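You operate a simulated robot arm through the tools that you are given. There is no shell and no other tool. Be economical: measure what you need, move in short steps, check, and stop when the job is done.

Carry out the task below with a simulated two-armed robot. There is one attempt and no reset: what you move stays moved.

## Task
Line the blue-striped carton and tip the grey basin's packs in.
Fine: shake the folded liner open first, fold it over the rim before filling; put the grey basin back; one pack spilt at most.

Only the result counts: the job must be done as asked and must still hold three seconds after the hand-in. Knocking over, shifting, dropping, spilling or breaking anything else fails it. Flat cloth is picked up by pressing the open fingertips on it (5 to 10 N) and closing them slowly along it; thin cloth reads only 2 to 8 mm in the jaws.

## Robot
Two 7-joint arms with fingered hands on one trunk, on a base that drives. Base frame: it is fixed to the floor where the robot stands at the start and does not move with it; the origin is under the middle of the robot, x ahead of it, y to its left, z up; the surface under the hand at the start is at about z = 800. Readings come in mm, rad, newtons and seconds.
The left shoulder is at the start at [60, 126, 1330], the right one opposite. With the tool pointing down near the work surface each hand reaches from about 100 to 640 mm from the robot's upright axis, wherever it stands, measured 20 degrees to its own side. Places, roughly: blue-striped carton (38x29x17 cm) [600, -400, 900]. Payload 2.5 kg a hand.
The TCP of each hand is the grasp point between the finger pads, 30 mm short of the fingertips. In the tool frame z runs along the fingers and y along their closing line. The gripper opens to 104 mm. The gripper's body begins 35 mm behind the TCP. The gripper is a hand of 5 fingers: y runs from the thumb to the fingers, the wrist lies at [-15, -104, -178] in the tool frame.
Orientation is told as [roll, pitch, yaw] about the base's x, y, z axes, in that order, counted from this pose: with the fingers straight down and the wrist toward the robot, the tool's x, y and z point along [0, 1, 0], [1, 0, 0] and [0, 0, -1] of the base frame.

## Interface
- The arms move only by the tool nudge_tool. It takes "left_targets", "right_targets" or both (then of equal length, played together; a hand with none holds still); each is a list of rows, each a list of 6 numbers: the shift along the tool's x, y, z in mm, then the turn, a rotation vector about the tool's x, y, z in degrees. In form: [[dx, dy, dz, wx, wy, wz], ...]. A call has 1 to 12 rows; each row shifts and turns the commanded pose from where the row before left it, along the tool's axes as they then stand. Rows are played at 5 a second. More than 50 mm and 0.15 rad between two rows, and nothing of the call is played. A pose out of reach is approached as far as the arm can. The call stops where the force on the tool passes 40 N (or 10 N more than at its start, if that is more) or the arm is blocked; 0.2 s more then pass. In this call time passes only in rows, and 0.2 s behind the last. It gives the time, the measured TCP pose, the force on the tool (base axes), the opening and the grip force at its end, in the units of the frame above (readings bear some noise), with the torque about the TCP (base axes, N m) and any sound that the robot's microphone picked up.
- Cameras (640 x 400 px; columns grow to the right, rows downward): "scene" is now at [111.1, -41.6, 1528.9]; the picture's right is [-0.50, -0.86, 0.00], its down [-0.57, 0.33, -0.75] and it looks along [0.65, -0.38, -0.66] (base axes); focal length 249 px, centre (320, 200). "left" rides on the left gripper at [-80, -78, -141] in its tool frame; the picture's right is [-0.78, -0.30, 0.56], its down [0.53, -0.78, 0.33] and it looks along [0.33, 0.56, 0.76] (tool axes); focal length 247 px, centre (320, 200). "right" rides on the right gripper at [80, -78, -141] in its tool frame; the picture's right is [-0.78, 0.30, -0.56], its down [-0.53, -0.78, 0.33] and it looks along [-0.33, 0.56, 0.76] (tool axes); focal length 247 px, centre (320, 200). There is no depth. A picture from a camera that has moved, and an enlarged one, comes with that camera's place and axes in the base frame and with its lens.
- snapshot(camera): a new picture of that camera. The clock stands still meanwhile.
- slide_trunk(by): slides the trunk up (or, below 0, down) by that many mm; the arms and the scene camera ride with it, the base frame stays. It gives what a move gives, with no picture.
- drive_base(legs): drives the robot by 1 to 6 legs, each [ahead, left, turn to the left] in mm, mm and rad, along the robot's own axes; the way and the turn of a leg run together, so that a leg with both is an arc; at most 1500 mm and 3.142 rad a leg. The arms and the cameras ride along, it lands a little off, and it stops where it bumps. It gives what a move gives.
- set_fingers(index, middle, ring, little, thumb_bend, thumb_turn, hand): sets how far each is bent, from 0 (flat) to 1 (curled in); at 0.3 the hand is open as for a grip, at 0.7 the pads meet at the TCP. One left out holds its place. A second passes; each finger stops where it meets its share of the squeeze, and holds until it gets a number again. It is the only way to open and close the hand. It gives what a move gives, with no picture; readings hold the bend of each and the force on index, middle, ring, little, thumb and palm. thumb_turn goes from beside the hand (0) to across from the fingers (1), as for a grip.
- pan_tilt(pan, tilt): turns the head with the scene camera to pan (to the left, within 1.501 rad either way) and tilt (down, from -0.506 to 1.204), counted from straight ahead of the robot. It gives what a move gives.
- close_up(camera, box): a new picture of the part [left, top, right, bottom] of that camera's present view, enlarged. The clock stands still meanwhile.
- sign_off(): hands the job in; it is judged then, once.

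Work in short steps. Places have to be worked out from the pictures, the camera data and where the tool is seen: move nearer, look again, correct. Check each grasp and each placing, and mend what went wrong. You have 120 turns and 100 pictures in all, those below and enlarged ones among them. Open the grippers and draw the arms clear of the work before you hand the job in, unless the task says otherwise; then end with one line.

The tools are called after "Request:" as name(argument=value, ...) on one line, values as JSON. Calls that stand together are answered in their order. nudge_tool: Moves the arms, as the interface text tells. Its arguments: {"type":"object","properties":{"left_targets":{"type":"array","items":{"type":"array","items":{"type":"number"}}},"right_targets":{"type":"array","items":{"type":"array","items":{"type":"number"}}}},"required":[]} The other tools are called the same way: slide_trunk (by) slides the trunk up or down; set_fingers (index, middle, ring, little, thumb_bend, thumb_turn, hand) moves the fingers one by one; drive_base (legs) drives the base; pan_tilt (pan, tilt) turns the head that bears the scene camera; snapshot (camera) takes a picture; close_up (camera, box) takes an enlarged picture of a part of a camera's view; sign_off () hands the job in.

At the start:

```text
t: 0.0
left_position: [483.6, -26.1, 1306.5]
left_orientation: [-0.002, 0.0, 0.002]
left_contact_force: [-0.2, 1.0, 0.2]
left_torque: [0.0, 0.02, 0.0]
left_width: 103.5
left_finger_force: 0.1
left_shape: jaw
left_bend: [0.3, 0.3, 0.3, 0.3, 0.3, 0.98]
left_finger forces: [0.1, 0.1, 0.0, 0.0, 0.1, 0.0]
right_position: [354.5, -395.8, 1334.8]
right_orientation: [-0.001, 0.0, 0.0]
right_contact_force: [0.9, -0.1, 0.4]
right_torque: [-0.01, 0.01, -0.01]
right_width: 103.7
right_finger_force: 0.1
right_shape: jaw
right_bend: [0.3, 0.3, 0.3, 0.3, 0.3, 0.98]
right_finger forces: [0.0, 0.0, 0.1, 0.0, 0.1, 0.1]
trunk travel left (down, up): [-725.0, 215.0]
robot x, y, heading: [0.3, 3.0, 0.001]
head pan, tilt: [-0.525, 0.717]
```

scene: 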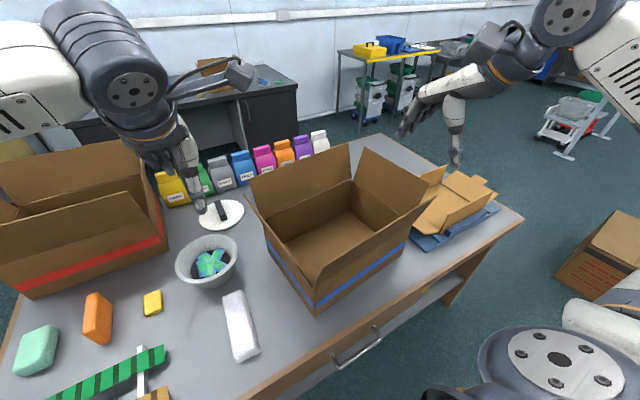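
right: 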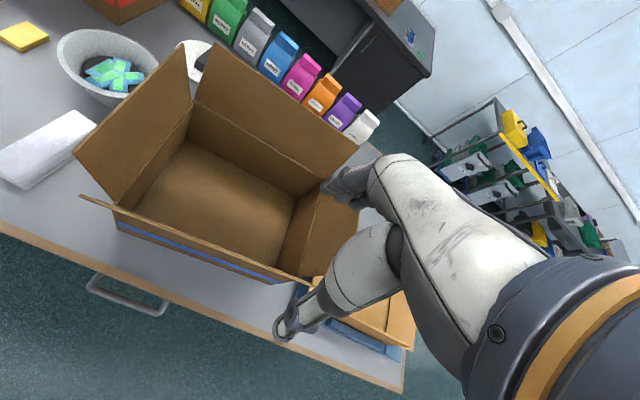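
left: 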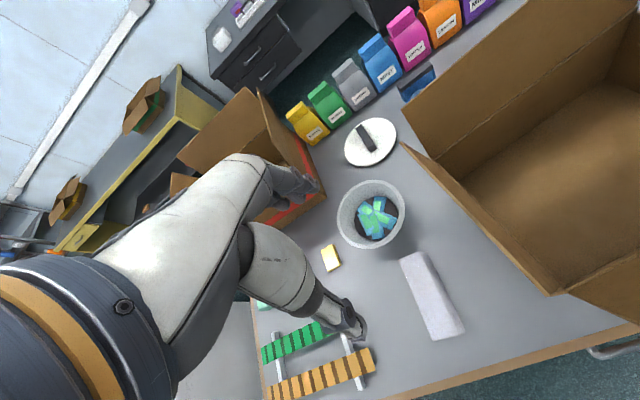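

I'll look closer at the liner and the basin to tell what each object is.

Request:
close_up(camera="scene", box=[140, 180, 300, 380])

Request:
close_up(camera="left", box=[300, 150, 500, 360])

Request:
close_up(camera="scene", box=[230, 130, 510, 320])

```text
2.00 times, centred on (220, 280) of scene
camera zoom: at [111.1, -41.6, 1528.9], right [-0.5, -0.86, 0.0], down [-0.57, 0.33, -0.75], along [0.65, -0.38, -0.66], focal length 498 px, centre (520, 40)
```

zoom: 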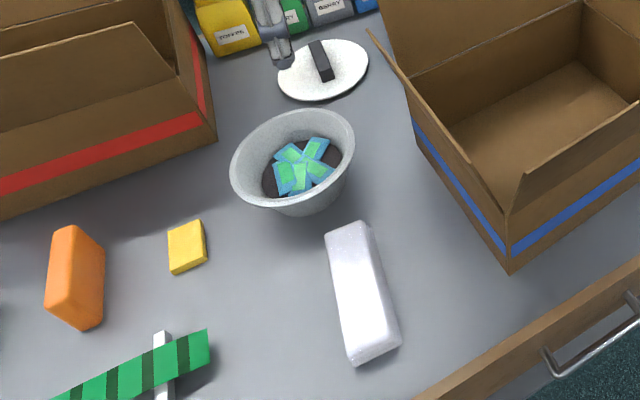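

```text
1.90 times, centred on (400, 255) of left
camera zoom: at [405.9, -106.2, 1445.9], right [-0.29, -0.78, -0.56], down [-0.78, 0.53, -0.33], along [0.56, 0.33, -0.76], focal length 470 px, centre (168, 95)
```

zoom: 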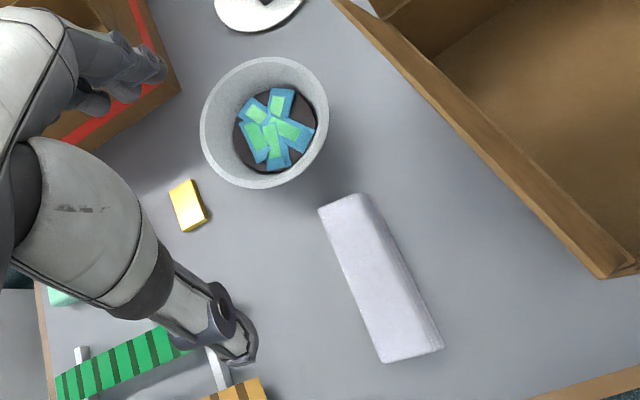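

```text
2.11 times, centred on (370, 225) of scene
camera zoom: at [111.1, -41.6, 1528.9], right [-0.5, -0.86, 0.0], down [-0.57, 0.33, -0.75], along [0.65, -0.38, -0.66], focal length 524 px, centre (215, 147)
```

zoom: 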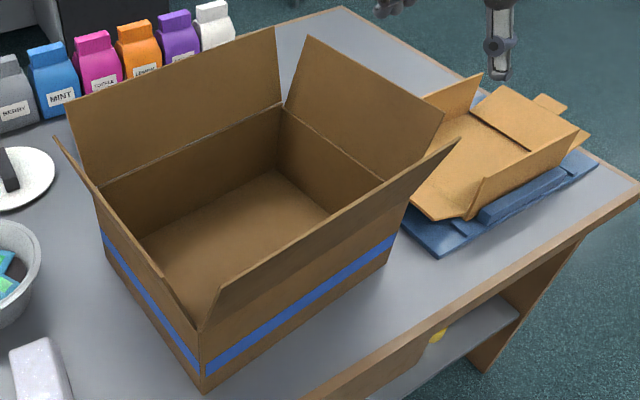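

The white block or the blue layered thing under the tray may be the liner. I turn the head toward the right end of the table to check.

Request:
pan_tilt(pan=-0.9, tilt=0.75)

Request:
close_up(camera="scene", box=[180, 80, 400, 300])

Request:
close_up(camera="right", box=[240, 260, 440, 400])

Request:
pan_tilt(pan=0.0, tilt=0.95)

Request:
snapshot(camera="scene")

```text
t: 0.8
left_position: [483.8, -25.1, 1306.9]
left_orientation: [0.0, -0.001, 0.002]
left_contact_force: [0.5, -0.2, 1.0]
left_torque: [-0.01, -0.03, -0.01]
left_width: 104.0
left_finger_force: 0.0
left_shape: jaw
left_bend: [0.3, 0.3, 0.3, 0.3, 0.3, 0.98]
left_finger forces: [0.0, 0.1, 0.1, 0.0, 0.0, 0.0]
right_position: [355.2, -395.6, 1334.6]
right_orientation: [0.001, 0.001, 0.001]
right_contact_force: [-0.3, 0.8, 0.7]
right_torque: [0.04, 0.0, 0.02]
right_width: 103.7
right_finger_force: 0.0
right_shape: jaw
right_bend: [0.3, 0.3, 0.3, 0.3, 0.3, 0.98]
right_finger forces: [0.1, 0.1, 0.0, 0.0, 0.0, 0.0]
trunk travel left (down, up): [-725.0, 215.0]
robot x, y, heading: [1.3, 2.8, 0.001]
head pan, tilt: [-0.901, 0.75]
```

```text
1.82 times, centred on (290, 190) of scene
camera zoom: at [89.8, -64.2, 1526.1], right [-0.78, -0.62, 0.0], down [-0.42, 0.53, -0.73], along [0.45, -0.57, -0.68], focal length 453 px, centre (374, 218)
```

zoom: 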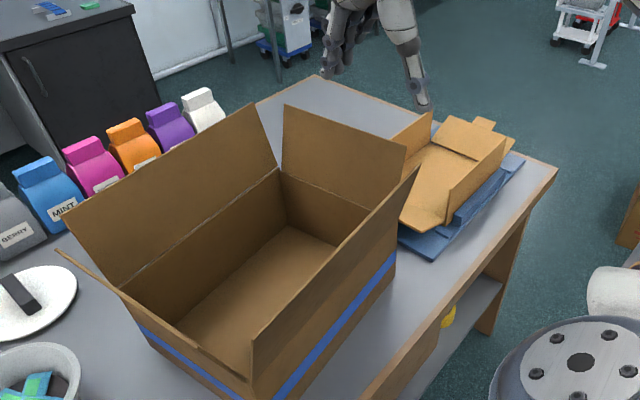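

```text
2.86 times, centred on (340, 330) of right
camera zoom: at [276.8, -316.7, 1475.8], right [0.3, -0.78, 0.56], down [-0.78, -0.53, -0.33], along [0.56, -0.33, -0.76], focal length 706 px, centre (263, -171)
```

zoom: 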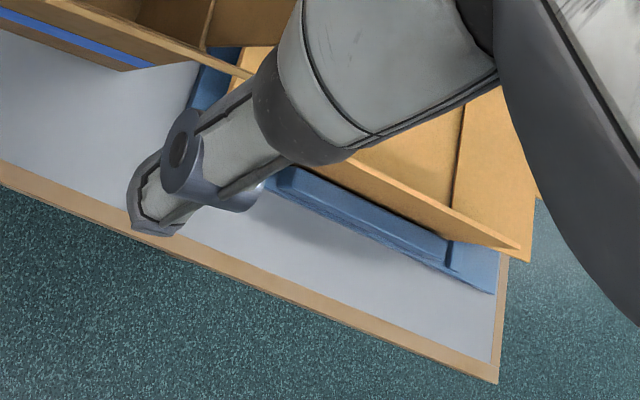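

```text
t: 2.0
left_position: [482.7, -26.4, 1307.1]
left_orientation: [0.001, 0.0, 0.003]
left_contact_force: [0.0, 0.1, -0.5]
left_torque: [-0.01, -0.01, -0.01]
left_width: 103.6
left_finger_force: 0.1
left_shape: jaw
left_bend: [0.3, 0.3, 0.3, 0.3, 0.3, 0.98]
left_finger forces: [0.1, 0.0, 0.0, 0.1, 0.0, 0.0]
right_position: [355.2, -395.0, 1334.8]
right_orientation: [0.0, 0.0, 0.0]
right_contact_force: [-0.1, -0.1, 0.1]
right_torque: [-0.01, 0.03, -0.03]
right_width: 103.9
right_finger_force: 0.1
right_shape: jaw
right_bend: [0.3, 0.3, 0.3, 0.3, 0.3, 0.98]
right_finger forces: [0.0, 0.0, 0.0, 0.0, 0.1, 0.0]
trunk travel left (down, up): [-725.0, 215.0]
robot x, y, heading: [-1.2, 1.0, 0.003]
head pan, tilt: [0.0, 0.949]
```

```text
91 pictures are left
camera scene: at [110.9, 0.6, 1510.6], right [0.0, -1.0, 0.0], down [-0.81, 0.0, -0.58], along [0.58, 0.0, -0.81], focal length 249 px, centre (320, 200)
```

scene: 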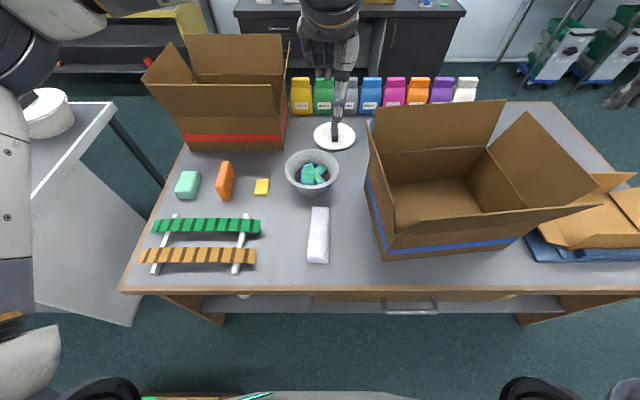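

Zoom further on the white thing and the blue thing to tell which is a liner.

Request:
close_up(camera="left", box=[390, 240, 480, 350])

Request:
close_up(camera="scene", box=[270, 140, 370, 270])

Request:
close_up(camera="scene", box=[500, 160, 640, 280])

```text
3.64 times, centred on (435, 295) of left
camera zoom: at [405.9, -106.3, 1445.9], right [-0.29, -0.78, -0.56], down [-0.78, 0.53, -0.33], along [0.56, 0.33, -0.76], focal length 898 px, centre (-98, -146)
```

zoom: 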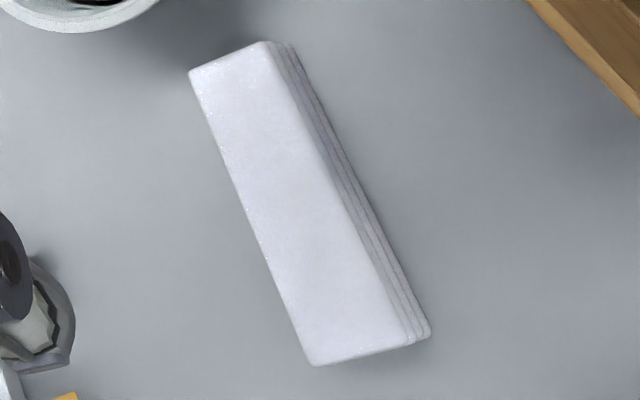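

```text
3.08 times, centred on (320, 205) of scene
camera zoom: at [110.9, 0.6, 1510.6], right [0.0, -1.0, 0.0], down [-0.81, 0.0, -0.58], along [0.58, 0.0, -0.81], focal length 766 px, centre (320, 185)
```

zoom: 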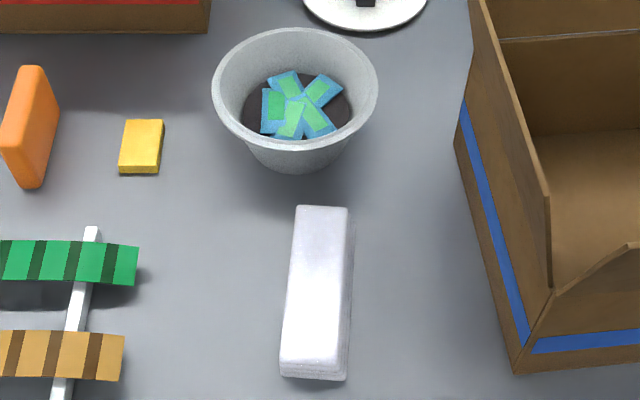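

```text
3.33 times, centred on (570, 220) of scene
camera zoom: at [110.9, 0.6, 1510.6], right [0.0, -1.0, 0.0], down [-0.81, 0.0, -0.58], along [0.58, 0.0, -0.81], focal length 830 px, centre (-513, 133)
```

zoom: 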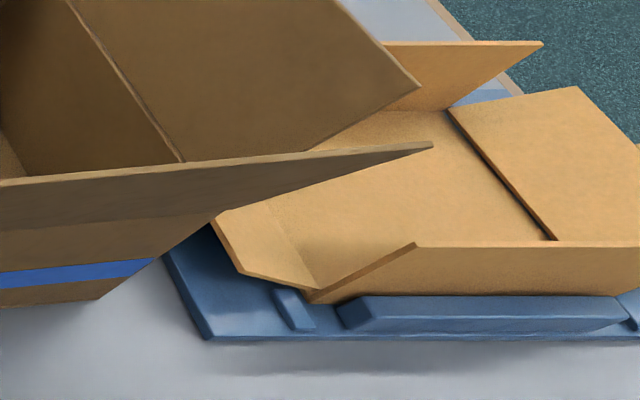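

The white strip is the folded, layered liner lying along x (about x 385–575, y 5±30). I lower the left hand beside it to study the layers from the right side.

Request:
nudge_tool(left_targets=[[-8, -14, 44, 0, 0, 0], [-8, -14, 44, 0, 0, 0], [-8, -14, 44, 0, 0, 0], [-8, -14, 44, 0, 0, 0], [-8, -14, 44, 0, 0, 0], [-8, -14, 44, 0, 0, 0], [-8, -14, 44, 0, 0, 0], [-8, -14, 44, 0, 0, 0], [-8, -14, 44, 0, 0, 0]])

Request:
snapshot(camera="left")

```text
t: 4.0
left_position: [357.6, -96.7, 911.0]
left_orientation: [0.0, -0.001, 0.003]
left_contact_force: [-0.2, 0.5, -0.3]
left_torque: [-0.01, 0.0, 0.01]
left_width: 103.8
left_finger_force: 0.0
left_shape: jaw
left_bend: [0.3, 0.3, 0.3, 0.3, 0.3, 0.98]
left_finger forces: [0.0, 0.0, 0.0, 0.0, 0.1, 0.0]
right_position: [354.4, -395.7, 1335.3]
right_orientation: [-0.002, 0.0, 0.0]
right_contact_force: [0.3, -1.2, -0.3]
right_torque: [-0.02, -0.02, 0.0]
right_width: 103.6
right_finger_force: 0.0
right_shape: jaw
right_bend: [0.3, 0.3, 0.3, 0.3, 0.3, 0.98]
right_finger forces: [0.1, 0.0, 0.1, 0.1, 0.1, 0.1]
trunk travel left (down, up): [-725.0, 215.0]
robot x, y, heading: [-1.5, 1.4, 0.005]
head pan, tilt: [0.0, 0.949]
```

```text
87 pictures are left
camera left: at [279.2, -177.8, 1051.4], right [-0.29, -0.78, -0.56], down [-0.78, 0.53, -0.33], along [0.56, 0.33, -0.76], focal length 247 px, centre (320, 200)
```

left: 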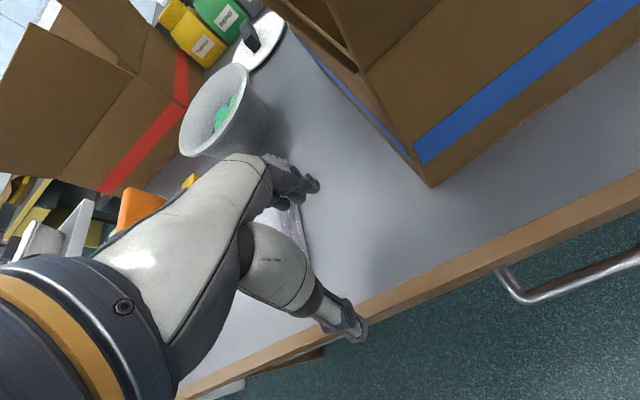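

The hand hides the liner; I shift the hand to the left and back so the liner shows clear of it.

Request:
nudge_tool(left_targets=[[46, -9, 0, 0, 0, 0], [46, -9, 0, 0, 0, 0], [46, -9, 0, 0, 0, 0]])

Request:
close_up(camera="left", box=[250, 60, 450, 240])

```text
t: 4.8
left_position: [325.5, 42.6, 911.6]
left_orientation: [0.0, -0.001, 0.003]
left_contact_force: [0.2, 0.2, 0.1]
left_torque: [-0.02, 0.0, 0.0]
left_width: 103.9
left_finger_force: 0.0
left_shape: jaw
left_bend: [0.3, 0.3, 0.3, 0.3, 0.3, 0.98]
left_finger forces: [0.1, 0.0, 0.1, 0.1, 0.0, 0.1]
right_position: [355.1, -394.4, 1334.3]
right_orientation: [0.0, -0.001, 0.0]
right_contact_force: [-0.3, 0.5, 0.0]
right_torque: [-0.02, -0.02, -0.01]
right_width: 103.5
right_finger_force: 0.0
right_shape: jaw
right_bend: [0.3, 0.3, 0.3, 0.3, 0.3, 0.98]
right_finger forces: [0.1, 0.0, 0.1, 0.0, 0.0, 0.0]
trunk travel left (down, up): [-725.0, 215.0]
robot x, y, heading: [-0.2, 1.0, -0.0]
head pan, tilt: [0.0, 0.949]
```

```text
2.22 times, centred on (350, 150) of left
camera zoom: at [248.5, -38.3, 1051.7], right [-0.29, -0.78, -0.56], down [-0.78, 0.53, -0.33], along [0.56, 0.33, -0.76], focal length 549 px, centre (253, 311)
```

zoom: 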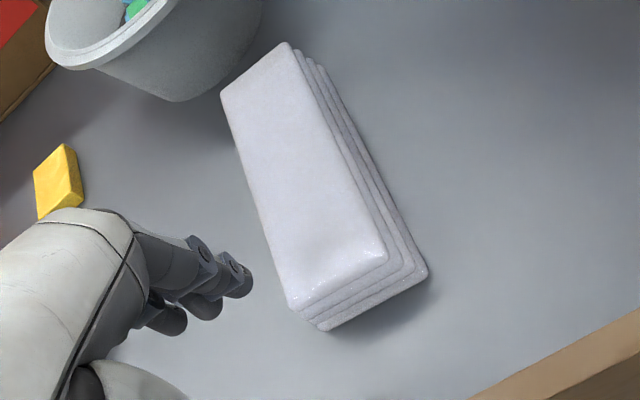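

It's a 4-layer zig-zag pile, stepping out toward −y. I plan to pinch the top layer near both ends with both hands, wrists turned outward; first rotate both hands by 90° (left wrist to +y, right wrist to −y).

Request:
nudge_tool(left_targets=[[0, 0, -10, 0, 0, 8.2], [0, 0, -10, 0, 0, 8.2], [0, 0, -10, 0, 0, 8.2], [0, 0, -10, 0, 0, 8.2], [0, 0, -10, 0, 0, 8.2], [0, 0, -10, 0, 0, 8.2], [0, 0, -10, 0, 0, 8.2], [0, 0, -10, 0, 0, 8.2], [0, 0, -10, 0, 0, 8.2], [0, 0, -10, 0, 0, 8.2], [0, 0, -10, 0, 0, 8.0]], right_targets=[[0, 0, 0, 0, 0, -8.2], [0, 0, 0, 0, 0, -8.2], [0, 0, 0, 0, 0, -8.2], [0, 0, 0, 0, 0, -8.2], [0, 0, 0, 0, 0, -8.2], [0, 0, 0, 0, 0, -8.2], [0, 0, 0, 0, 0, -8.2], [0, 0, 0, 0, 0, -8.2], [0, 0, 0, 0, 0, -8.2], [0, 0, 0, 0, 0, -8.2], [0, 0, 0, 0, 0, -8.0]])

Request:
set_fingers(hand="left", index=0.52, middle=0.52, ring=0.52, little=0.52, thumb_bend=0.52)

Request:
set_fingers(hand="right", index=0.52, middle=0.52, ring=0.52, little=0.52, thumb_bend=0.52)

```text
t: 7.2
left_position: [331.1, 38.0, 1021.0]
left_orientation: [-0.003, -0.001, -1.574]
left_contact_force: [-0.2, -0.4, 0.1]
left_torque: [0.01, -0.03, -0.02]
left_width: 103.8
left_finger_force: 0.0
left_shape: jaw
left_bend: [0.3, 0.3, 0.3, 0.3, 0.3, 0.98]
left_finger forces: [0.1, 0.0, 0.1, 0.0, 0.0, 0.0]
right_position: [355.9, -394.4, 1334.9]
right_orientation: [-0.002, -0.002, 1.573]
right_contact_force: [0.5, 0.2, -0.1]
right_torque: [0.02, 0.02, -0.03]
right_width: 103.8
right_finger_force: 0.1
right_shape: jaw
right_bend: [0.3, 0.3, 0.3, 0.3, 0.3, 0.98]
right_finger forces: [0.0, 0.1, 0.1, 0.0, 0.0, 0.0]
trunk travel left (down, up): [-725.0, 215.0]
robot x, y, heading: [-1.1, -0.9, -0.001]
head pan, tilt: [0.0, 0.949]
```

```text
t: 8.2
left_position: [329.5, 37.2, 1021.2]
left_orientation: [-0.001, 0.0, -1.57]
left_contact_force: [0.4, 0.0, 0.7]
left_torque: [0.01, 0.01, -0.01]
left_width: 47.2
left_finger_force: 0.1
left_shape: fingers
left_bend: [0.52, 0.52, 0.52, 0.52, 0.52, 0.98]
left_finger forces: [0.0, 0.0, 0.0, 0.1, 0.0, 0.0]
right_position: [355.0, -395.4, 1334.5]
right_orientation: [0.001, 0.0, 1.572]
right_contact_force: [-0.1, 0.9, 0.2]
right_torque: [0.0, 0.0, 0.0]
right_width: 103.7
right_finger_force: 0.0
right_shape: jaw
right_bend: [0.3, 0.3, 0.3, 0.3, 0.3, 0.98]
right_finger forces: [0.1, 0.0, 0.1, 0.0, 0.0, 0.0]
trunk travel left (down, up): [-725.0, 215.0]
robot x, y, heading: [1.1, 0.5, -0.007]
head pan, tilt: [0.0, 0.949]
```

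```text
t: 9.2
left_position: [332.0, 38.1, 1021.3]
left_orientation: [0.0, 0.001, -1.568]
left_contact_force: [0.0, 0.0, -0.1]
left_torque: [0.01, 0.0, 0.01]
left_width: 47.5
left_finger_force: 0.0
left_shape: fingers
left_bend: [0.52, 0.52, 0.52, 0.52, 0.52, 0.98]
left_finger forces: [0.1, 0.0, 0.0, 0.0, 0.0, 0.1]
right_position: [355.3, -396.0, 1334.9]
right_orientation: [0.0, 0.0, 1.57]
right_contact_force: [-1.3, 0.3, 0.0]
right_torque: [0.0, 0.02, 0.03]
right_width: 47.3
right_finger_force: 0.0
right_shape: fingers
right_bend: [0.52, 0.52, 0.52, 0.52, 0.52, 0.98]
right_finger forces: [0.0, 0.1, 0.0, 0.0, 0.0, 0.1]
trunk travel left (down, up): [-725.0, 215.0]
robot x, y, heading: [-0.6, 0.9, -0.004]
head pan, tilt: [0.0, 0.949]
```

Fingers narrowed to 47 mm. Move the left over the far end (540, 8) and the right over at height toward the near end.

Request:
nudge_tool(left_targets=[[23.2, 3.3, 10, 0, 0, 0], [23.2, 3.3, 10, 0, 0, 0], [23.2, 3.3, 10, 0, 0, 0], [23.2, 3.3, 10, 0, 0, 0], [23.2, 3.3, 10, 0, 0, 0], [23.2, 3.3, 10, 0, 0, 0], [23.2, 3.3, 10, 0, 0, 0], [23.2, 3.3, 10, 0, 0, 0], [23.2, 3.3, 10, 0, 0, 0]], right_targets=[[-6.5, 45, 0, 0, 0, 0], [-6.5, 45, 0, 0, 0, 0], [-6.5, 45, 0, 0, 0, 0], [-6.5, 45, 0, 0, 0, 0], [-6.5, 45, 0, 0, 0, 0], [-6.5, 45, 0, 0, 0, 0], [-6.5, 45, 0, 0, 0, 0], [-6.5, 45, 0, 0, 0, 0], [-6.5, 45, 0, 0, 0, 0]])

Request:
nudge_tool(right_targets=[[0, 0, 44, 0, 0, 0], [0, 0, 44, 0, 0, 0], [0, 0, 44, 0, 0, 0], [0, 0, 44, 0, 0, 0], [0, 0, 44, 0, 0, 0], [0, 0, 44, 0, 0, 0], [0, 0, 44, 0, 0, 0], [0, 0, 44, 0, 0, 0], [0, 0, 44, 0, 0, 0]])

Request:
snapshot(camera="scene")

Request:
snapshot(camera="left")

```text
t: 11.2
left_position: [524.8, 10.5, 934.7]
left_orientation: [0.002, -0.004, -1.571]
left_contact_force: [-0.7, 1.0, -0.4]
left_torque: [-0.01, -0.01, 0.01]
left_width: 46.9
left_finger_force: 0.1
left_shape: fingers
left_bend: [0.52, 0.52, 0.52, 0.52, 0.52, 0.98]
left_finger forces: [0.0, 0.1, 0.0, 0.0, 0.0, 0.1]
left hand out of reach, approached as far as the arm can: row 9
right_position: [415.9, 12.8, 1332.7]
right_orientation: [-0.001, 0.001, 1.571]
right_contact_force: [-0.2, 1.0, -0.1]
right_torque: [-0.01, 0.01, 0.02]
right_width: 47.2
right_finger_force: 0.1
right_shape: fingers
right_bend: [0.52, 0.52, 0.52, 0.52, 0.52, 0.98]
right_finger forces: [0.0, 0.0, 0.1, 0.0, 0.0, 0.1]
trunk travel left (down, up): [-725.0, 215.0]
robot x, y, heading: [2.3, -0.4, -0.003]
head pan, tilt: [0.0, 0.949]
```

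```text
t: 13.2
left_position: [524.3, 12.2, 935.4]
left_orientation: [0.003, -0.002, -1.569]
left_contact_force: [0.6, -1.5, -0.7]
left_torque: [0.03, 0.03, 0.0]
left_width: 47.1
left_finger_force: 0.1
left_shape: fingers
left_bend: [0.52, 0.52, 0.52, 0.52, 0.52, 0.98]
left_finger forces: [0.0, 0.1, 0.0, 0.0, 0.0, 0.0]
right_position: [411.6, 12.0, 937.4]
right_orientation: [-0.001, 0.0, 1.576]
right_contact_force: [-0.3, 0.4, -0.7]
right_torque: [0.1, 0.01, -0.03]
right_width: 47.1
right_finger_force: 0.2
right_shape: fingers
right_bend: [0.52, 0.52, 0.52, 0.52, 0.52, 0.98]
right_finger forces: [0.1, 0.0, 0.0, 0.1, 0.0, 0.1]
trunk travel left (down, up): [-725.0, 215.0]
robot x, y, heading: [-3.0, 0.1, 0.004]
head pan, tilt: [0.0, 0.949]
```

```text
85 pictures are left
camera scene: at [109.3, 2.4, 1510.8], right [0.0, -1.0, 0.0], down [-0.81, 0.0, -0.58], along [0.58, 0.0, -0.81], focal length 249 px, centre (320, 200)
```

scene: 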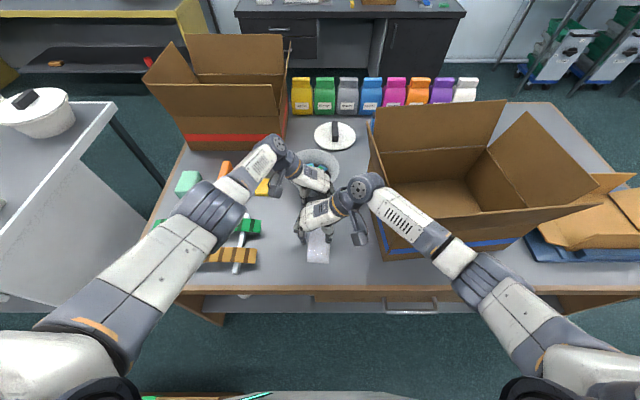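

```text
84 pictures are left
camera left: at [443.0, 89.4, 1074.5], right [-0.78, 0.29, -0.56], down [0.53, 0.78, -0.33], along [0.34, -0.56, -0.76], focal length 247 px, centre (320, 200)
```

left: 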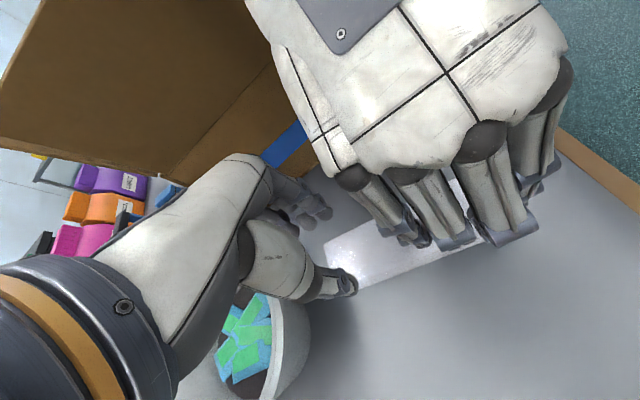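

The left arm is at its reach limit; lowering the trunk gives horizontal reach. I raise the hands 80 mm and lower the trunk 120 mm.

Request:
nudge_tool(left_targets=[[0, 0, -45, 0, 0, 0], [0, 0, -45, 0, 0, 0]], right_targets=[[4, 0, -45, 0, 0, 0], [4, 0, -45, 0, 0, 0]])

Request:
slide_trunk(by=-120)

Request:
nudge_tool(left_targets=[[10, 0, 0, 0, 0, 0], [10, 0, 0, 0, 0, 0]])

Request:
close_up(camera="scene", box=[200, 120, 440, 280])

```text
t: 13.8
left_position: [523.4, 6.9, 1027.8]
left_orientation: [-0.001, -0.002, -1.569]
left_contact_force: [0.7, -0.8, -0.9]
left_torque: [0.0, -0.02, 0.01]
left_width: 47.0
left_finger_force: 0.0
left_shape: fingers
left_bend: [0.52, 0.52, 0.52, 0.52, 0.52, 0.98]
left_finger forces: [0.1, 0.1, 0.1, 0.0, 0.0, 0.0]
right_position: [405.6, 10.3, 1022.2]
right_orientation: [0.003, -0.002, 1.571]
right_contact_force: [0.8, -0.5, 0.1]
right_torque: [-0.02, 0.02, -0.01]
right_width: 47.5
right_finger_force: 0.0
right_shape: fingers
right_bend: [0.52, 0.52, 0.52, 0.52, 0.52, 0.98]
right_finger forces: [0.1, 0.0, 0.1, 0.0, 0.0, 0.0]
trunk travel left (down, up): [-725.0, 215.0]
robot x, y, heading: [4.1, 1.4, -0.002]
head pan, tilt: [0.0, 0.949]
```

```text
t: 15.3
left_position: [523.7, 8.1, 908.1]
left_orientation: [0.0, -0.002, -1.568]
left_contact_force: [0.6, -0.3, -0.4]
left_torque: [0.01, 0.0, 0.02]
left_width: 46.9
left_finger_force: 0.0
left_shape: fingers
left_bend: [0.52, 0.52, 0.52, 0.52, 0.52, 0.98]
left_finger forces: [0.0, 0.0, 0.1, 0.1, 0.1, 0.0]
right_position: [405.9, 10.1, 903.6]
right_orientation: [-0.002, 0.0, 1.571]
right_contact_force: [0.6, -0.7, 0.0]
right_torque: [0.01, -0.02, 0.05]
right_width: 47.3
right_finger_force: 0.0
right_shape: fingers
right_bend: [0.52, 0.52, 0.52, 0.52, 0.52, 0.97]
right_finger forces: [0.1, 0.1, 0.0, 0.0, 0.0, 0.1]
trunk travel left (down, up): [-605.0, 335.0]
robot x, y, heading: [0.5, 2.4, 0.001]
head pan, tilt: [0.0, 0.949]
```

```text
t: 15.9
left_position: [544.3, 5.7, 907.7]
left_orientation: [-0.002, -0.003, -1.568]
left_contact_force: [-0.4, -0.7, -0.8]
left_torque: [-0.02, -0.03, 0.02]
left_width: 47.2
left_finger_force: 0.0
left_shape: fingers
left_bend: [0.52, 0.52, 0.52, 0.52, 0.52, 0.98]
left_finger forces: [0.0, 0.1, 0.0, 0.0, 0.0, 0.0]
right_position: [406.4, 11.1, 902.5]
right_orientation: [0.003, 0.001, 1.572]
right_contact_force: [-0.6, 1.0, 0.1]
right_torque: [0.02, -0.02, -0.03]
right_width: 47.4
right_finger_force: 0.0
right_shape: fingers
right_bend: [0.52, 0.52, 0.52, 0.52, 0.52, 0.97]
right_finger forces: [0.0, 0.0, 0.1, 0.0, 0.0, 0.0]
trunk travel left (down, up): [-605.0, 335.0]
robot x, y, heading: [1.5, 0.0, -0.005]
head pan, tilt: [0.0, 0.949]
```

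```text
2.50 times, centred on (320, 200) of scene
camera zoom: at [111.0, 0.6, 1390.6], right [0.0, -1.0, 0.0], down [-0.81, 0.0, -0.58], along [0.58, 0.0, -0.81], focal length 622 px, centre (320, 200)
```

zoom: 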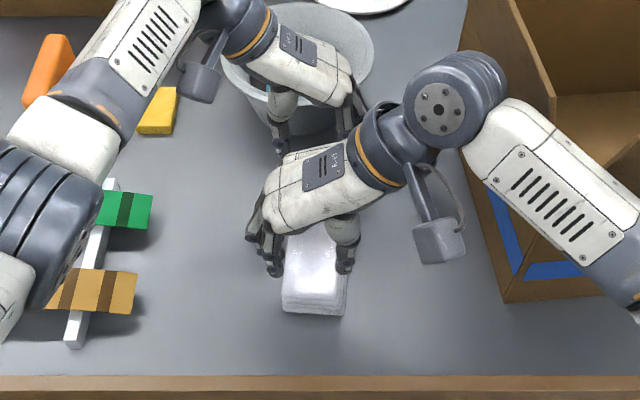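

Both hands are above the liner's ends. Descend to just above it.

Request:
nudge_tool(left_targets=[[0, 0, 15, 0, 0, 0], [0, 0, 15, 0, 0, 0], [0, 0, 8, 0, 0, 0]], right_targets=[[2, 0, 15, 0, 0, 0], [2, 0, 12, 0, 0, 0], [0, 0, 8, 0, 0, 0]])

Request:
snapshot(camera="right")

Request:
snapshot(camera="left")

```text
t: 16.8
left_position: [543.2, 4.6, 873.4]
left_orientation: [0.006, -0.005, -1.572]
left_contact_force: [-0.2, -0.9, 10.9]
left_torque: [-0.34, -0.09, -0.02]
left_width: 47.5
left_finger_force: 5.5
left_shape: fingers
left_bend: [0.52, 0.52, 0.52, 0.52, 0.52, 0.98]
left_finger forces: [0.1, 10.4, 0.1, 0.0, 0.1, 0.0]
right_position: [405.0, 11.8, 871.8]
right_orientation: [-0.009, -0.004, 1.572]
right_contact_force: [0.7, 0.4, 8.0]
right_torque: [-0.16, 0.01, -0.03]
right_width: 48.4
right_finger_force: 3.2
right_shape: fingers
right_bend: [0.52, 0.52, 0.52, 0.52, 0.51, 0.97]
right_finger forces: [1.8, 0.0, 0.0, 0.0, 4.1, 0.0]
trunk travel left (down, up): [-605.0, 335.0]
robot x, y, heading: [3.1, -0.1, 0.002]
head pan, tilt: [0.0, 0.949]
```

```text
82 pictures are left
camera right: at [322.3, -68.1, 1011.7], right [0.77, 0.29, 0.56], down [0.54, -0.77, -0.33], along [0.34, 0.56, -0.76], focal length 247 px, centre (320, 200)
```

right: 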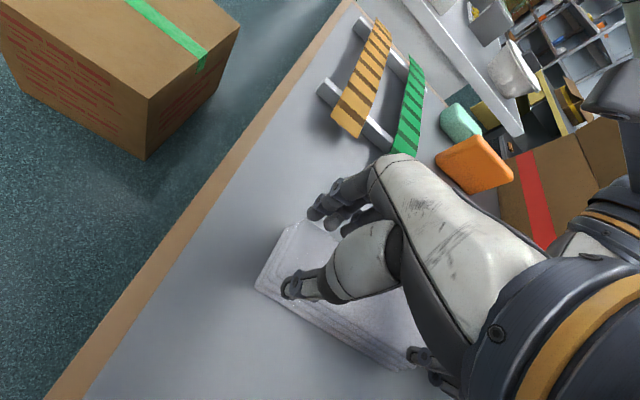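

```text
81 pictures are left
camera left: at [462.1, 82.7, 1012.4], right [-0.77, 0.29, -0.56], down [0.54, 0.78, -0.33], along [0.34, -0.56, -0.76], focal length 247 px, centre (320, 200)
```

left: 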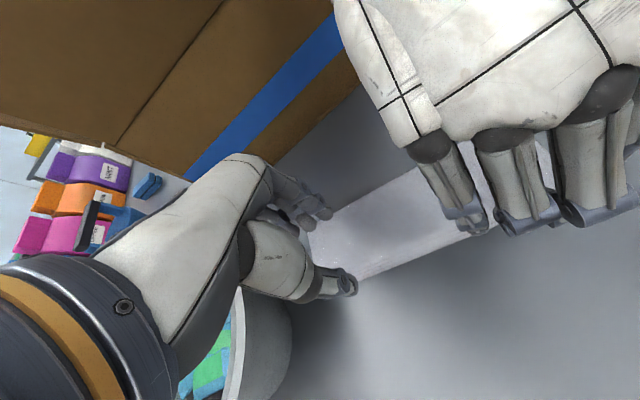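

Contact already: liner top ≈ z 843 (right 8 N; left 11 N on one finger only, its thumb being off the edge). I lift the left slightly, shift it toward −y to centre it, and press again.

Request:
nudge_tool(left_targets=[[0, 0, -6, 0, 0, 0], [0, 7, 0, 0, 0, 0], [0, 0, 6, 0, 0, 0]])

Request:
set_fingers(hand="right", index=0.6, middle=0.6, ring=0.6, little=0.6, thumb_bend=0.6)

```text
t: 17.6
left_position: [545.2, -1.0, 873.8]
left_orientation: [0.007, -0.003, -1.57]
left_contact_force: [1.5, 0.0, 11.2]
left_torque: [-0.31, -0.07, 0.01]
left_width: 46.9
left_finger_force: 5.3
left_shape: fingers
left_bend: [0.52, 0.53, 0.52, 0.52, 0.52, 0.98]
left_finger forces: [2.5, 8.9, 0.0, 0.1, 0.0, 0.0]
right_position: [403.7, 11.2, 871.6]
right_orientation: [-0.004, -0.004, 1.571]
right_contact_force: [2.0, 1.5, 24.8]
right_torque: [-0.36, 0.03, -0.03]
right_width: 49.7
right_finger_force: 13.3
right_shape: fingers
right_bend: [0.51, 0.52, 0.52, 0.52, 0.51, 0.98]
right_finger forces: [5.2, 1.2, 0.0, 0.1, 18.5, 0.1]
trunk travel left (down, up): [-605.0, 335.0]
robot x, y, heading: [3.2, -1.3, 0.002]
head pan, tilt: [0.0, 0.949]
```

```text
t: 18.6
left_position: [543.4, -1.2, 873.0]
left_orientation: [0.005, -0.003, -1.57]
left_contact_force: [2.7, 0.1, 20.7]
left_torque: [-0.62, -0.14, 0.07]
left_width: 47.3
left_finger_force: 10.1
left_shape: fingers
left_bend: [0.52, 0.52, 0.52, 0.52, 0.52, 0.98]
left_finger forces: [8.7, 11.2, 0.0, 0.0, 0.0, 0.0]
right_position: [403.7, 11.7, 869.6]
right_orientation: [-0.006, -0.004, 1.571]
right_contact_force: [2.6, 5.0, 23.2]
right_torque: [0.17, -0.03, 0.01]
right_width: 48.3
right_finger_force: 18.3
right_shape: fingers
right_bend: [0.53, 0.54, 0.6, 0.6, 0.53, 0.98]
right_finger forces: [10.0, 7.5, 0.0, 0.2, 18.6, 0.1]
trunk travel left (down, up): [-605.0, 335.0]
robot x, y, heading: [0.7, 0.2, 0.002]
head pan, tilt: [0.0, 0.949]
```

Pressing too hard. Ease both up a few mm, and move the left further toward −y so its thumb lands on the cloth.

Request:
nudge_tool(left_targets=[[0, 0, -8, 0, 0, 0], [0, 9, 0, 0, 0, 0], [0, 0, 5, 0, 0, 0]], right_targets=[[0, 0, -2, 0, 0, 0], [0, 0, -2, 0, 0, 0], [0, 0, 0, 0, 0, 0]])

```text
t: 19.4
left_position: [543.6, -8.9, 873.2]
left_orientation: [0.001, 0.0, -1.57]
left_contact_force: [-1.5, 0.7, 8.6]
left_torque: [-0.25, 0.0, -0.06]
left_width: 47.2
left_finger_force: 4.0
left_shape: fingers
left_bend: [0.52, 0.52, 0.52, 0.52, 0.52, 0.98]
left_finger forces: [0.0, 8.0, 0.0, 0.0, 0.1, 0.0]
right_position: [402.4, 8.8, 871.4]
right_orientation: [0.0, 0.004, 1.573]
right_contact_force: [2.4, 3.2, 8.5]
right_torque: [0.24, -0.05, 0.02]
right_width: 47.0
right_finger_force: 10.0
right_shape: fingers
right_bend: [0.53, 0.55, 0.6, 0.6, 0.53, 0.97]
right_finger forces: [5.6, 5.4, 0.0, 0.0, 9.5, 0.0]
trunk travel left (down, up): [-605.0, 335.0]
robot x, y, heading: [-0.9, -1.3, -0.001]
head pan, tilt: [0.0, 0.949]
```

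The right hand is well placed (index, middle, thumb). I close both a step, watching the forces.

Request:
set_fingers(hand="left", index=0.57, middle=0.57, ring=0.57, little=0.57, thumb_bend=0.6)

Request:
set_fingers(hand="right", index=0.62, middle=0.62, ring=0.62, little=0.62, thumb_bend=0.62)

```text
t: 20.4
left_position: [543.7, -9.3, 873.6]
left_orientation: [0.003, -0.001, -1.569]
left_contact_force: [1.0, -2.4, 8.2]
left_torque: [-0.34, -0.1, 0.02]
left_width: 31.8
left_finger_force: 4.7
left_shape: fingers
left_bend: [0.56, 0.54, 0.56, 0.56, 0.6, 0.98]
left_finger forces: [0.1, 8.7, 0.0, 0.0, 0.1, 0.0]
right_position: [401.7, 9.3, 872.6]
right_orientation: [-0.002, 0.0, 1.57]
right_contact_force: [-0.2, 0.5, 10.3]
right_torque: [-0.17, 0.06, 0.03]
right_width: 34.3
right_finger_force: 6.4
right_shape: fingers
right_bend: [0.58, 0.57, 0.6, 0.6, 0.57, 0.97]
right_finger forces: [1.5, 4.7, 0.0, 0.0, 7.9, 0.0]
trunk travel left (down, up): [-605.0, 335.0]
robot x, y, heading: [2.3, -0.3, -0.003]
head pan, tilt: [0.0, 0.949]
```

```text
t: 21.4
left_position: [543.0, -9.0, 873.9]
left_orientation: [0.003, -0.001, -1.568]
left_contact_force: [0.7, -2.1, 9.1]
left_torque: [-0.38, -0.1, 0.0]
left_width: 31.9
left_finger_force: 5.1
left_shape: fingers
left_bend: [0.56, 0.54, 0.56, 0.56, 0.6, 0.98]
left_finger forces: [0.1, 10.1, 0.0, 0.0, 0.0, 0.1]
right_position: [402.5, 10.7, 874.1]
right_orientation: [-0.002, -0.001, 1.57]
right_contact_force: [0.0, 4.9, 9.0]
right_torque: [0.05, 0.04, 0.04]
right_width: 29.2
right_finger_force: 6.8
right_shape: fingers
right_bend: [0.58, 0.58, 0.62, 0.62, 0.6, 0.97]
right_finger forces: [2.5, 5.8, 0.0, 0.1, 5.6, 0.1]
trunk travel left (down, up): [-605.0, 335.0]
robot x, y, heading: [-3.9, 1.9, -0.004]
head pan, tilt: [0.0, 0.949]
```

The left thumb still floats; I tilt the left hand 6° so the thumb lowers onto the cloth.

Request:
nudge_tool(left_targets=[[0, 0, 0, -3, 0, 0], [0, 0, 0, -3, 0, 0]])

Request:
set_fingers(hand="right", index=0.66, middle=0.66, ring=0.66, little=0.66, thumb_bend=0.66)

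```text
t: 21.9
left_position: [543.3, -8.4, 874.4]
left_orientation: [0.007, -0.105, -1.571]
left_contact_force: [0.8, 3.2, 22.8]
left_torque: [0.69, 0.16, -0.03]
left_width: 34.0
left_finger_force: 11.2
left_shape: fingers
left_bend: [0.56, 0.56, 0.56, 0.56, 0.6, 0.98]
left_finger forces: [0.0, 0.0, 0.1, 0.0, 22.1, 0.0]
right_position: [400.6, 10.6, 872.2]
right_orientation: [-0.001, 0.001, 1.571]
right_contact_force: [0.6, 3.1, 4.8]
right_torque: [0.07, 0.03, 0.04]
right_width: 26.8
right_finger_force: 4.5
right_shape: fingers
right_bend: [0.59, 0.59, 0.62, 0.62, 0.61, 0.97]
right_finger forces: [1.7, 4.5, 0.0, 0.0, 3.4, 0.1]
trunk travel left (down, up): [-605.0, 335.0]
robot x, y, heading: [1.5, -1.0, -0.004]
head pan, tilt: [0.0, 0.949]
```

```text
t: 22.9
left_position: [543.9, -8.4, 876.6]
left_orientation: [0.005, -0.107, -1.569]
left_contact_force: [0.0, 4.6, 23.7]
left_torque: [0.67, 0.17, -0.02]
left_width: 31.8
left_finger_force: 12.2
left_shape: fingers
left_bend: [0.56, 0.56, 0.56, 0.56, 0.61, 0.98]
left_finger forces: [0.1, 0.0, 0.0, 0.0, 23.9, 0.1]
right_position: [401.5, 8.8, 872.3]
right_orientation: [-0.003, 0.001, 1.57]
right_contact_force: [-0.5, 1.5, 0.1]
right_torque: [0.02, 0.0, 0.03]
right_width: 11.0
right_finger_force: 0.8
right_shape: fingers
right_bend: [0.66, 0.64, 0.66, 0.66, 0.66, 0.97]
right_finger forces: [0.0, 1.4, 0.1, 0.0, 0.0, 0.0]
trunk travel left (down, up): [-605.0, 335.0]
robot x, y, heading: [-1.9, 1.5, -0.001]
head pan, tilt: [0.0, 0.949]
```

Left tilt slightly too much, right fingers slid with the force fading. Ease the left tilt; reopen the right for a firmer press.

Request:
set_fingers(hand="right", index=0.56, middle=0.56, ring=0.56, little=0.56, thumb_bend=0.56)

Request:
nudge_tool(left_targets=[[0, 0, -1, 1.6, 0, 0], [0, 0, -1, 1.2, 0, 0]])

Request:
close_up(camera="right", box=[220, 180, 480, 380])

```text
t: 23.9
left_position: [542.8, -8.5, 875.4]
left_orientation: [0.005, -0.103, -1.57]
left_contact_force: [1.1, 2.7, 23.0]
left_torque: [0.67, 0.16, -0.06]
left_width: 32.1
left_finger_force: 11.7
left_shape: fingers
left_bend: [0.56, 0.56, 0.56, 0.56, 0.61, 0.98]
left_finger forces: [0.0, 0.0, 0.1, 0.0, 23.5, 0.1]
right_position: [403.0, 10.3, 873.1]
right_orientation: [-0.001, -0.001, 1.569]
right_contact_force: [0.1, -0.3, 2.5]
right_torque: [-0.06, 0.0, 0.02]
right_width: 35.4
right_finger_force: 1.6
right_shape: fingers
right_bend: [0.56, 0.56, 0.56, 0.56, 0.57, 0.98]
right_finger forces: [0.0, 0.0, 0.0, 0.1, 2.2, 0.0]
trunk travel left (down, up): [-605.0, 335.0]
robot x, y, heading: [-0.2, 0.4, 0.001]
head pan, tilt: [0.0, 0.949]
```

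```text
t: 24.6
left_position: [543.2, -8.0, 874.4]
left_orientation: [-0.001, -0.055, -1.57]
left_contact_force: [0.8, 0.2, 11.4]
left_torque: [0.27, 0.05, -0.04]
left_width: 30.1
left_finger_force: 5.5
left_shape: fingers
left_bend: [0.56, 0.56, 0.56, 0.56, 0.61, 0.98]
left_finger forces: [0.0, 0.1, 0.0, 0.1, 11.3, 0.1]
right_position: [403.3, 9.8, 872.5]
right_orientation: [-0.003, -0.002, 1.57]
right_contact_force: [0.4, 1.5, 5.1]
right_torque: [-0.17, 0.03, -0.04]
right_width: 35.5
right_finger_force: 3.0
right_shape: fingers
right_bend: [0.56, 0.56, 0.56, 0.56, 0.57, 0.97]
right_finger forces: [0.1, 0.1, 0.0, 0.1, 5.9, 0.1]
trunk travel left (down, up): [-605.0, 335.0]
robot x, y, heading: [-3.7, 0.5, 0.004]
head pan, tilt: [0.0, 0.949]
```

```text
2.00 times, centred on (350, 280) of right
camera zoom: at [321.8, -68.7, 1013.8], right [0.78, 0.3, 0.56], down [0.54, -0.78, -0.33], along [0.34, 0.56, -0.76], focal length 494 px, centre (260, 40)
```

zoom: 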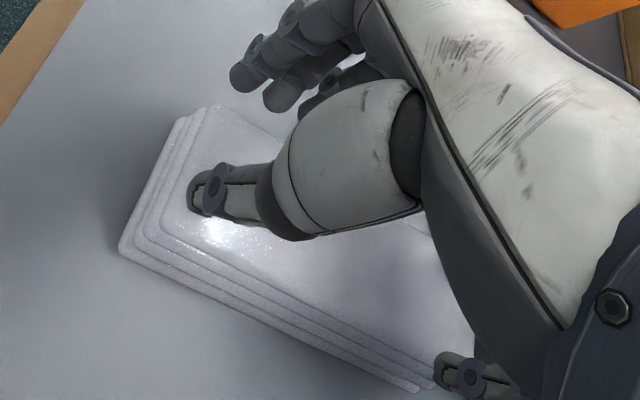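

The picture shows the right fingers just past the +y edge and the left fingers off the −y edge of the top layer. Recentre: right 10 mm to −y, left 11 mm to +y, then press.

Request:
nudge_tool(left_targets=[[0, 0, -8, 0, 0, 0], [0, -11, 0, 1.2, 0, 0], [0, 0, 4, 0, 0, 0], [0, 0, 3, 0, 0, 0]], right_targets=[[0, 0, -8, 0, 0, 0], [0, -10, 0, 0, 0, 0], [0, 0, 4, 0, 0, 0], [0, 0, 4, 0, 0, 0]])

Request:
close_up(camera="right", box=[220, 180, 480, 380])

Request:
close_up(camera="left", box=[220, 130, 480, 330])

```text
t: 25.6
left_position: [546.7, 1.7, 873.3]
left_orientation: [0.002, -0.034, -1.568]
left_contact_force: [0.3, -0.1, 0.8]
left_torque: [0.0, -0.02, 0.02]
left_width: 31.1
left_finger_force: 0.4
left_shape: fingers
left_bend: [0.56, 0.56, 0.56, 0.56, 0.6, 0.98]
left_finger forces: [0.1, 0.8, 0.1, 0.0, 0.0, 0.0]
left hand out of reach, approached as far as the arm can: row 2
right_position: [403.2, -1.4, 873.5]
right_orientation: [-0.002, -0.002, 1.569]
right_contact_force: [-1.7, -0.2, 5.4]
right_torque: [-0.07, 0.02, 0.02]
right_width: 36.2
right_finger_force: 2.2
right_shape: fingers
right_bend: [0.56, 0.56, 0.56, 0.56, 0.56, 0.97]
right_finger forces: [0.2, 0.8, 0.0, 0.0, 3.5, 0.1]
trunk travel left (down, up): [-605.0, 335.0]
robot x, y, heading: [-1.7, -2.8, -0.002]
head pan, tilt: [0.0, 0.949]
```

```text
2.00 times, centred on (350, 280) of right
camera zoom: at [322.3, -78.7, 1013.9], right [0.78, 0.3, 0.56], down [0.54, -0.78, -0.33], along [0.34, 0.56, -0.76], focal length 494 px, centre (260, 40)
```

zoom: 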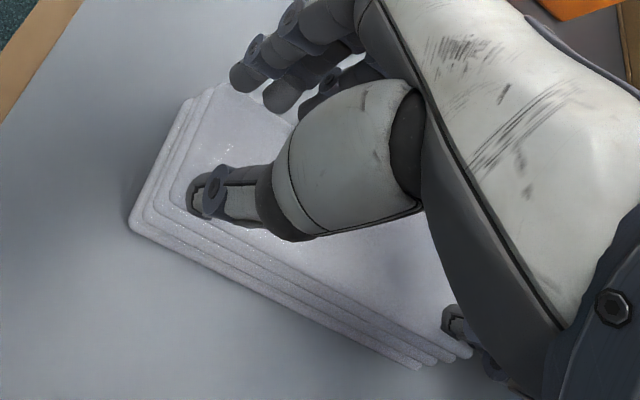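

```text
2.00 times, centred on (350, 230) of left
camera zoom: at [465.7, 83.9, 1010.6], right [-0.78, 0.28, -0.57], down [0.53, 0.77, -0.36], along [0.34, -0.58, -0.74], focal length 494 px, centre (260, 140)
```

zoom: 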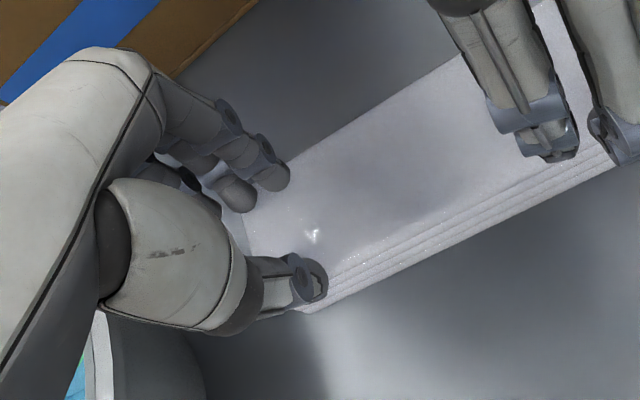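

The pile steps in on every side, so the top layer is narrower (~45 mm). I narrow the left a little, shift to y≈−3 and press both.

Request:
set_fingers(hand="left", index=0.58, middle=0.58, ring=0.58, little=0.58, thumb_bend=0.6)

Request:
nudge_tool(left_targets=[[0, 4, 0, 0, 0, 0], [-3, 0, 3, 0, 0, 0], [0, 0, 1, 0, 0, 0]], right_targets=[[0, 0, 1, 0, 0, 0], [0, 0, 1, 0, 0, 0], [0, 0, 1, 0, 0, 0]])

```text
t: 26.6
left_position: [546.4, 1.4, 873.6]
left_orientation: [0.001, -0.035, -1.57]
left_contact_force: [0.8, 0.5, 0.9]
left_torque: [-0.04, -0.01, 0.01]
left_width: 30.2
left_finger_force: 0.3
left_shape: fingers
left_bend: [0.57, 0.57, 0.57, 0.57, 0.6, 0.98]
left_finger forces: [0.0, 1.0, 0.1, 0.1, 0.0, 0.0]
right_position: [401.9, -0.4, 873.2]
right_orientation: [-0.002, -0.001, 1.569]
right_contact_force: [0.5, -0.7, 9.2]
right_torque: [-0.22, 0.02, 0.01]
right_width: 36.7
right_finger_force: 4.3
right_shape: fingers
right_bend: [0.56, 0.56, 0.56, 0.56, 0.56, 0.97]
right_finger forces: [0.2, 1.0, 0.0, 0.0, 7.7, 0.0]
trunk travel left (down, up): [-605.0, 335.0]
robot x, y, heading: [-1.6, 1.8, -0.001]
head pan, tilt: [0.0, 0.949]
```

```text
t: 27.4
left_position: [544.4, -2.8, 872.8]
left_orientation: [0.005, -0.038, -1.568]
left_contact_force: [2.6, -0.4, 8.7]
left_torque: [-0.13, -0.12, 0.05]
left_width: 30.7
left_finger_force: 4.4
left_shape: fingers
left_bend: [0.57, 0.57, 0.57, 0.57, 0.6, 0.98]
left_finger forces: [0.5, 6.8, 0.1, 0.0, 1.2, 0.0]
right_position: [402.2, 0.9, 871.5]
right_orientation: [-0.008, -0.005, 1.571]
right_contact_force: [0.5, 0.0, 28.8]
right_torque: [-0.96, 0.18, 0.01]
right_width: 37.5
right_finger_force: 14.6
right_shape: fingers
right_bend: [0.56, 0.56, 0.56, 0.56, 0.56, 0.97]
right_finger forces: [0.0, 0.1, 0.0, 0.0, 29.8, 0.1]
trunk travel left (down, up): [-605.0, 335.0]
robot x, y, heading: [-5.0, 0.6, -0.001]
head pan, tilt: [0.0, 0.949]
```

Left is good (8.7 N, both sides touching). Right thumb is loaded alone: tilt it so its fingers come down, easing the press.

Request:
nudge_tool(right_targets=[[0, 0, -1.5, 1.5, 0, 0], [0, 0, -0.5, 1.5, 0, 0]])

Request:
set_fingers(hand="left", index=0.63, middle=0.63, ring=0.63, little=0.63, thumb_bend=0.65)

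```text
t: 27.9
left_position: [544.0, -2.6, 872.0]
left_orientation: [0.004, -0.038, -1.57]
left_contact_force: [0.9, -0.5, 17.4]
left_torque: [-0.4, -0.02, 0.04]
left_width: 30.5
left_finger_force: 8.6
left_shape: fingers
left_bend: [0.57, 0.57, 0.57, 0.57, 0.6, 0.98]
left_finger forces: [7.0, 9.0, 0.0, 0.0, 1.9, 0.0]
right_position: [400.6, 0.5, 872.6]
right_orientation: [-0.003, 0.054, 1.571]
right_contact_force: [2.8, 4.9, 14.2]
right_torque: [0.48, -0.14, -0.07]
right_width: 37.8
right_finger_force: 7.6
right_shape: fingers
right_bend: [0.55, 0.54, 0.56, 0.56, 0.56, 0.98]
right_finger forces: [5.6, 9.2, 0.0, 0.1, 0.0, 0.1]
trunk travel left (down, up): [-605.0, 335.0]
robot x, y, heading: [0.3, 2.3, 0.0]
head pan, tilt: [0.0, 0.949]
```

```text
t: 28.9
left_position: [543.7, -1.8, 872.2]
left_orientation: [0.004, -0.038, -1.57]
left_contact_force: [0.3, -1.1, 20.9]
left_torque: [-0.4, 0.12, 0.0]
left_width: 25.7
left_finger_force: 11.8
left_shape: fingers
left_bend: [0.6, 0.62, 0.63, 0.63, 0.61, 0.98]
left_finger forces: [14.7, 3.7, 0.0, 0.0, 4.7, 0.1]
right_position: [403.8, 0.6, 872.8]
right_orientation: [-0.001, 0.052, 1.571]
right_contact_force: [2.0, 5.5, 10.6]
right_torque: [0.42, -0.18, -0.02]
right_width: 37.9
right_finger_force: 5.7
right_shape: fingers
right_bend: [0.55, 0.54, 0.56, 0.56, 0.56, 0.98]
right_finger forces: [4.3, 8.2, 0.0, 0.0, 0.0, 0.0]
trunk travel left (down, up): [-605.0, 335.0]
robot x, y, heading: [1.3, 0.9, 0.005]
head pan, tilt: [0.0, 0.949]
```

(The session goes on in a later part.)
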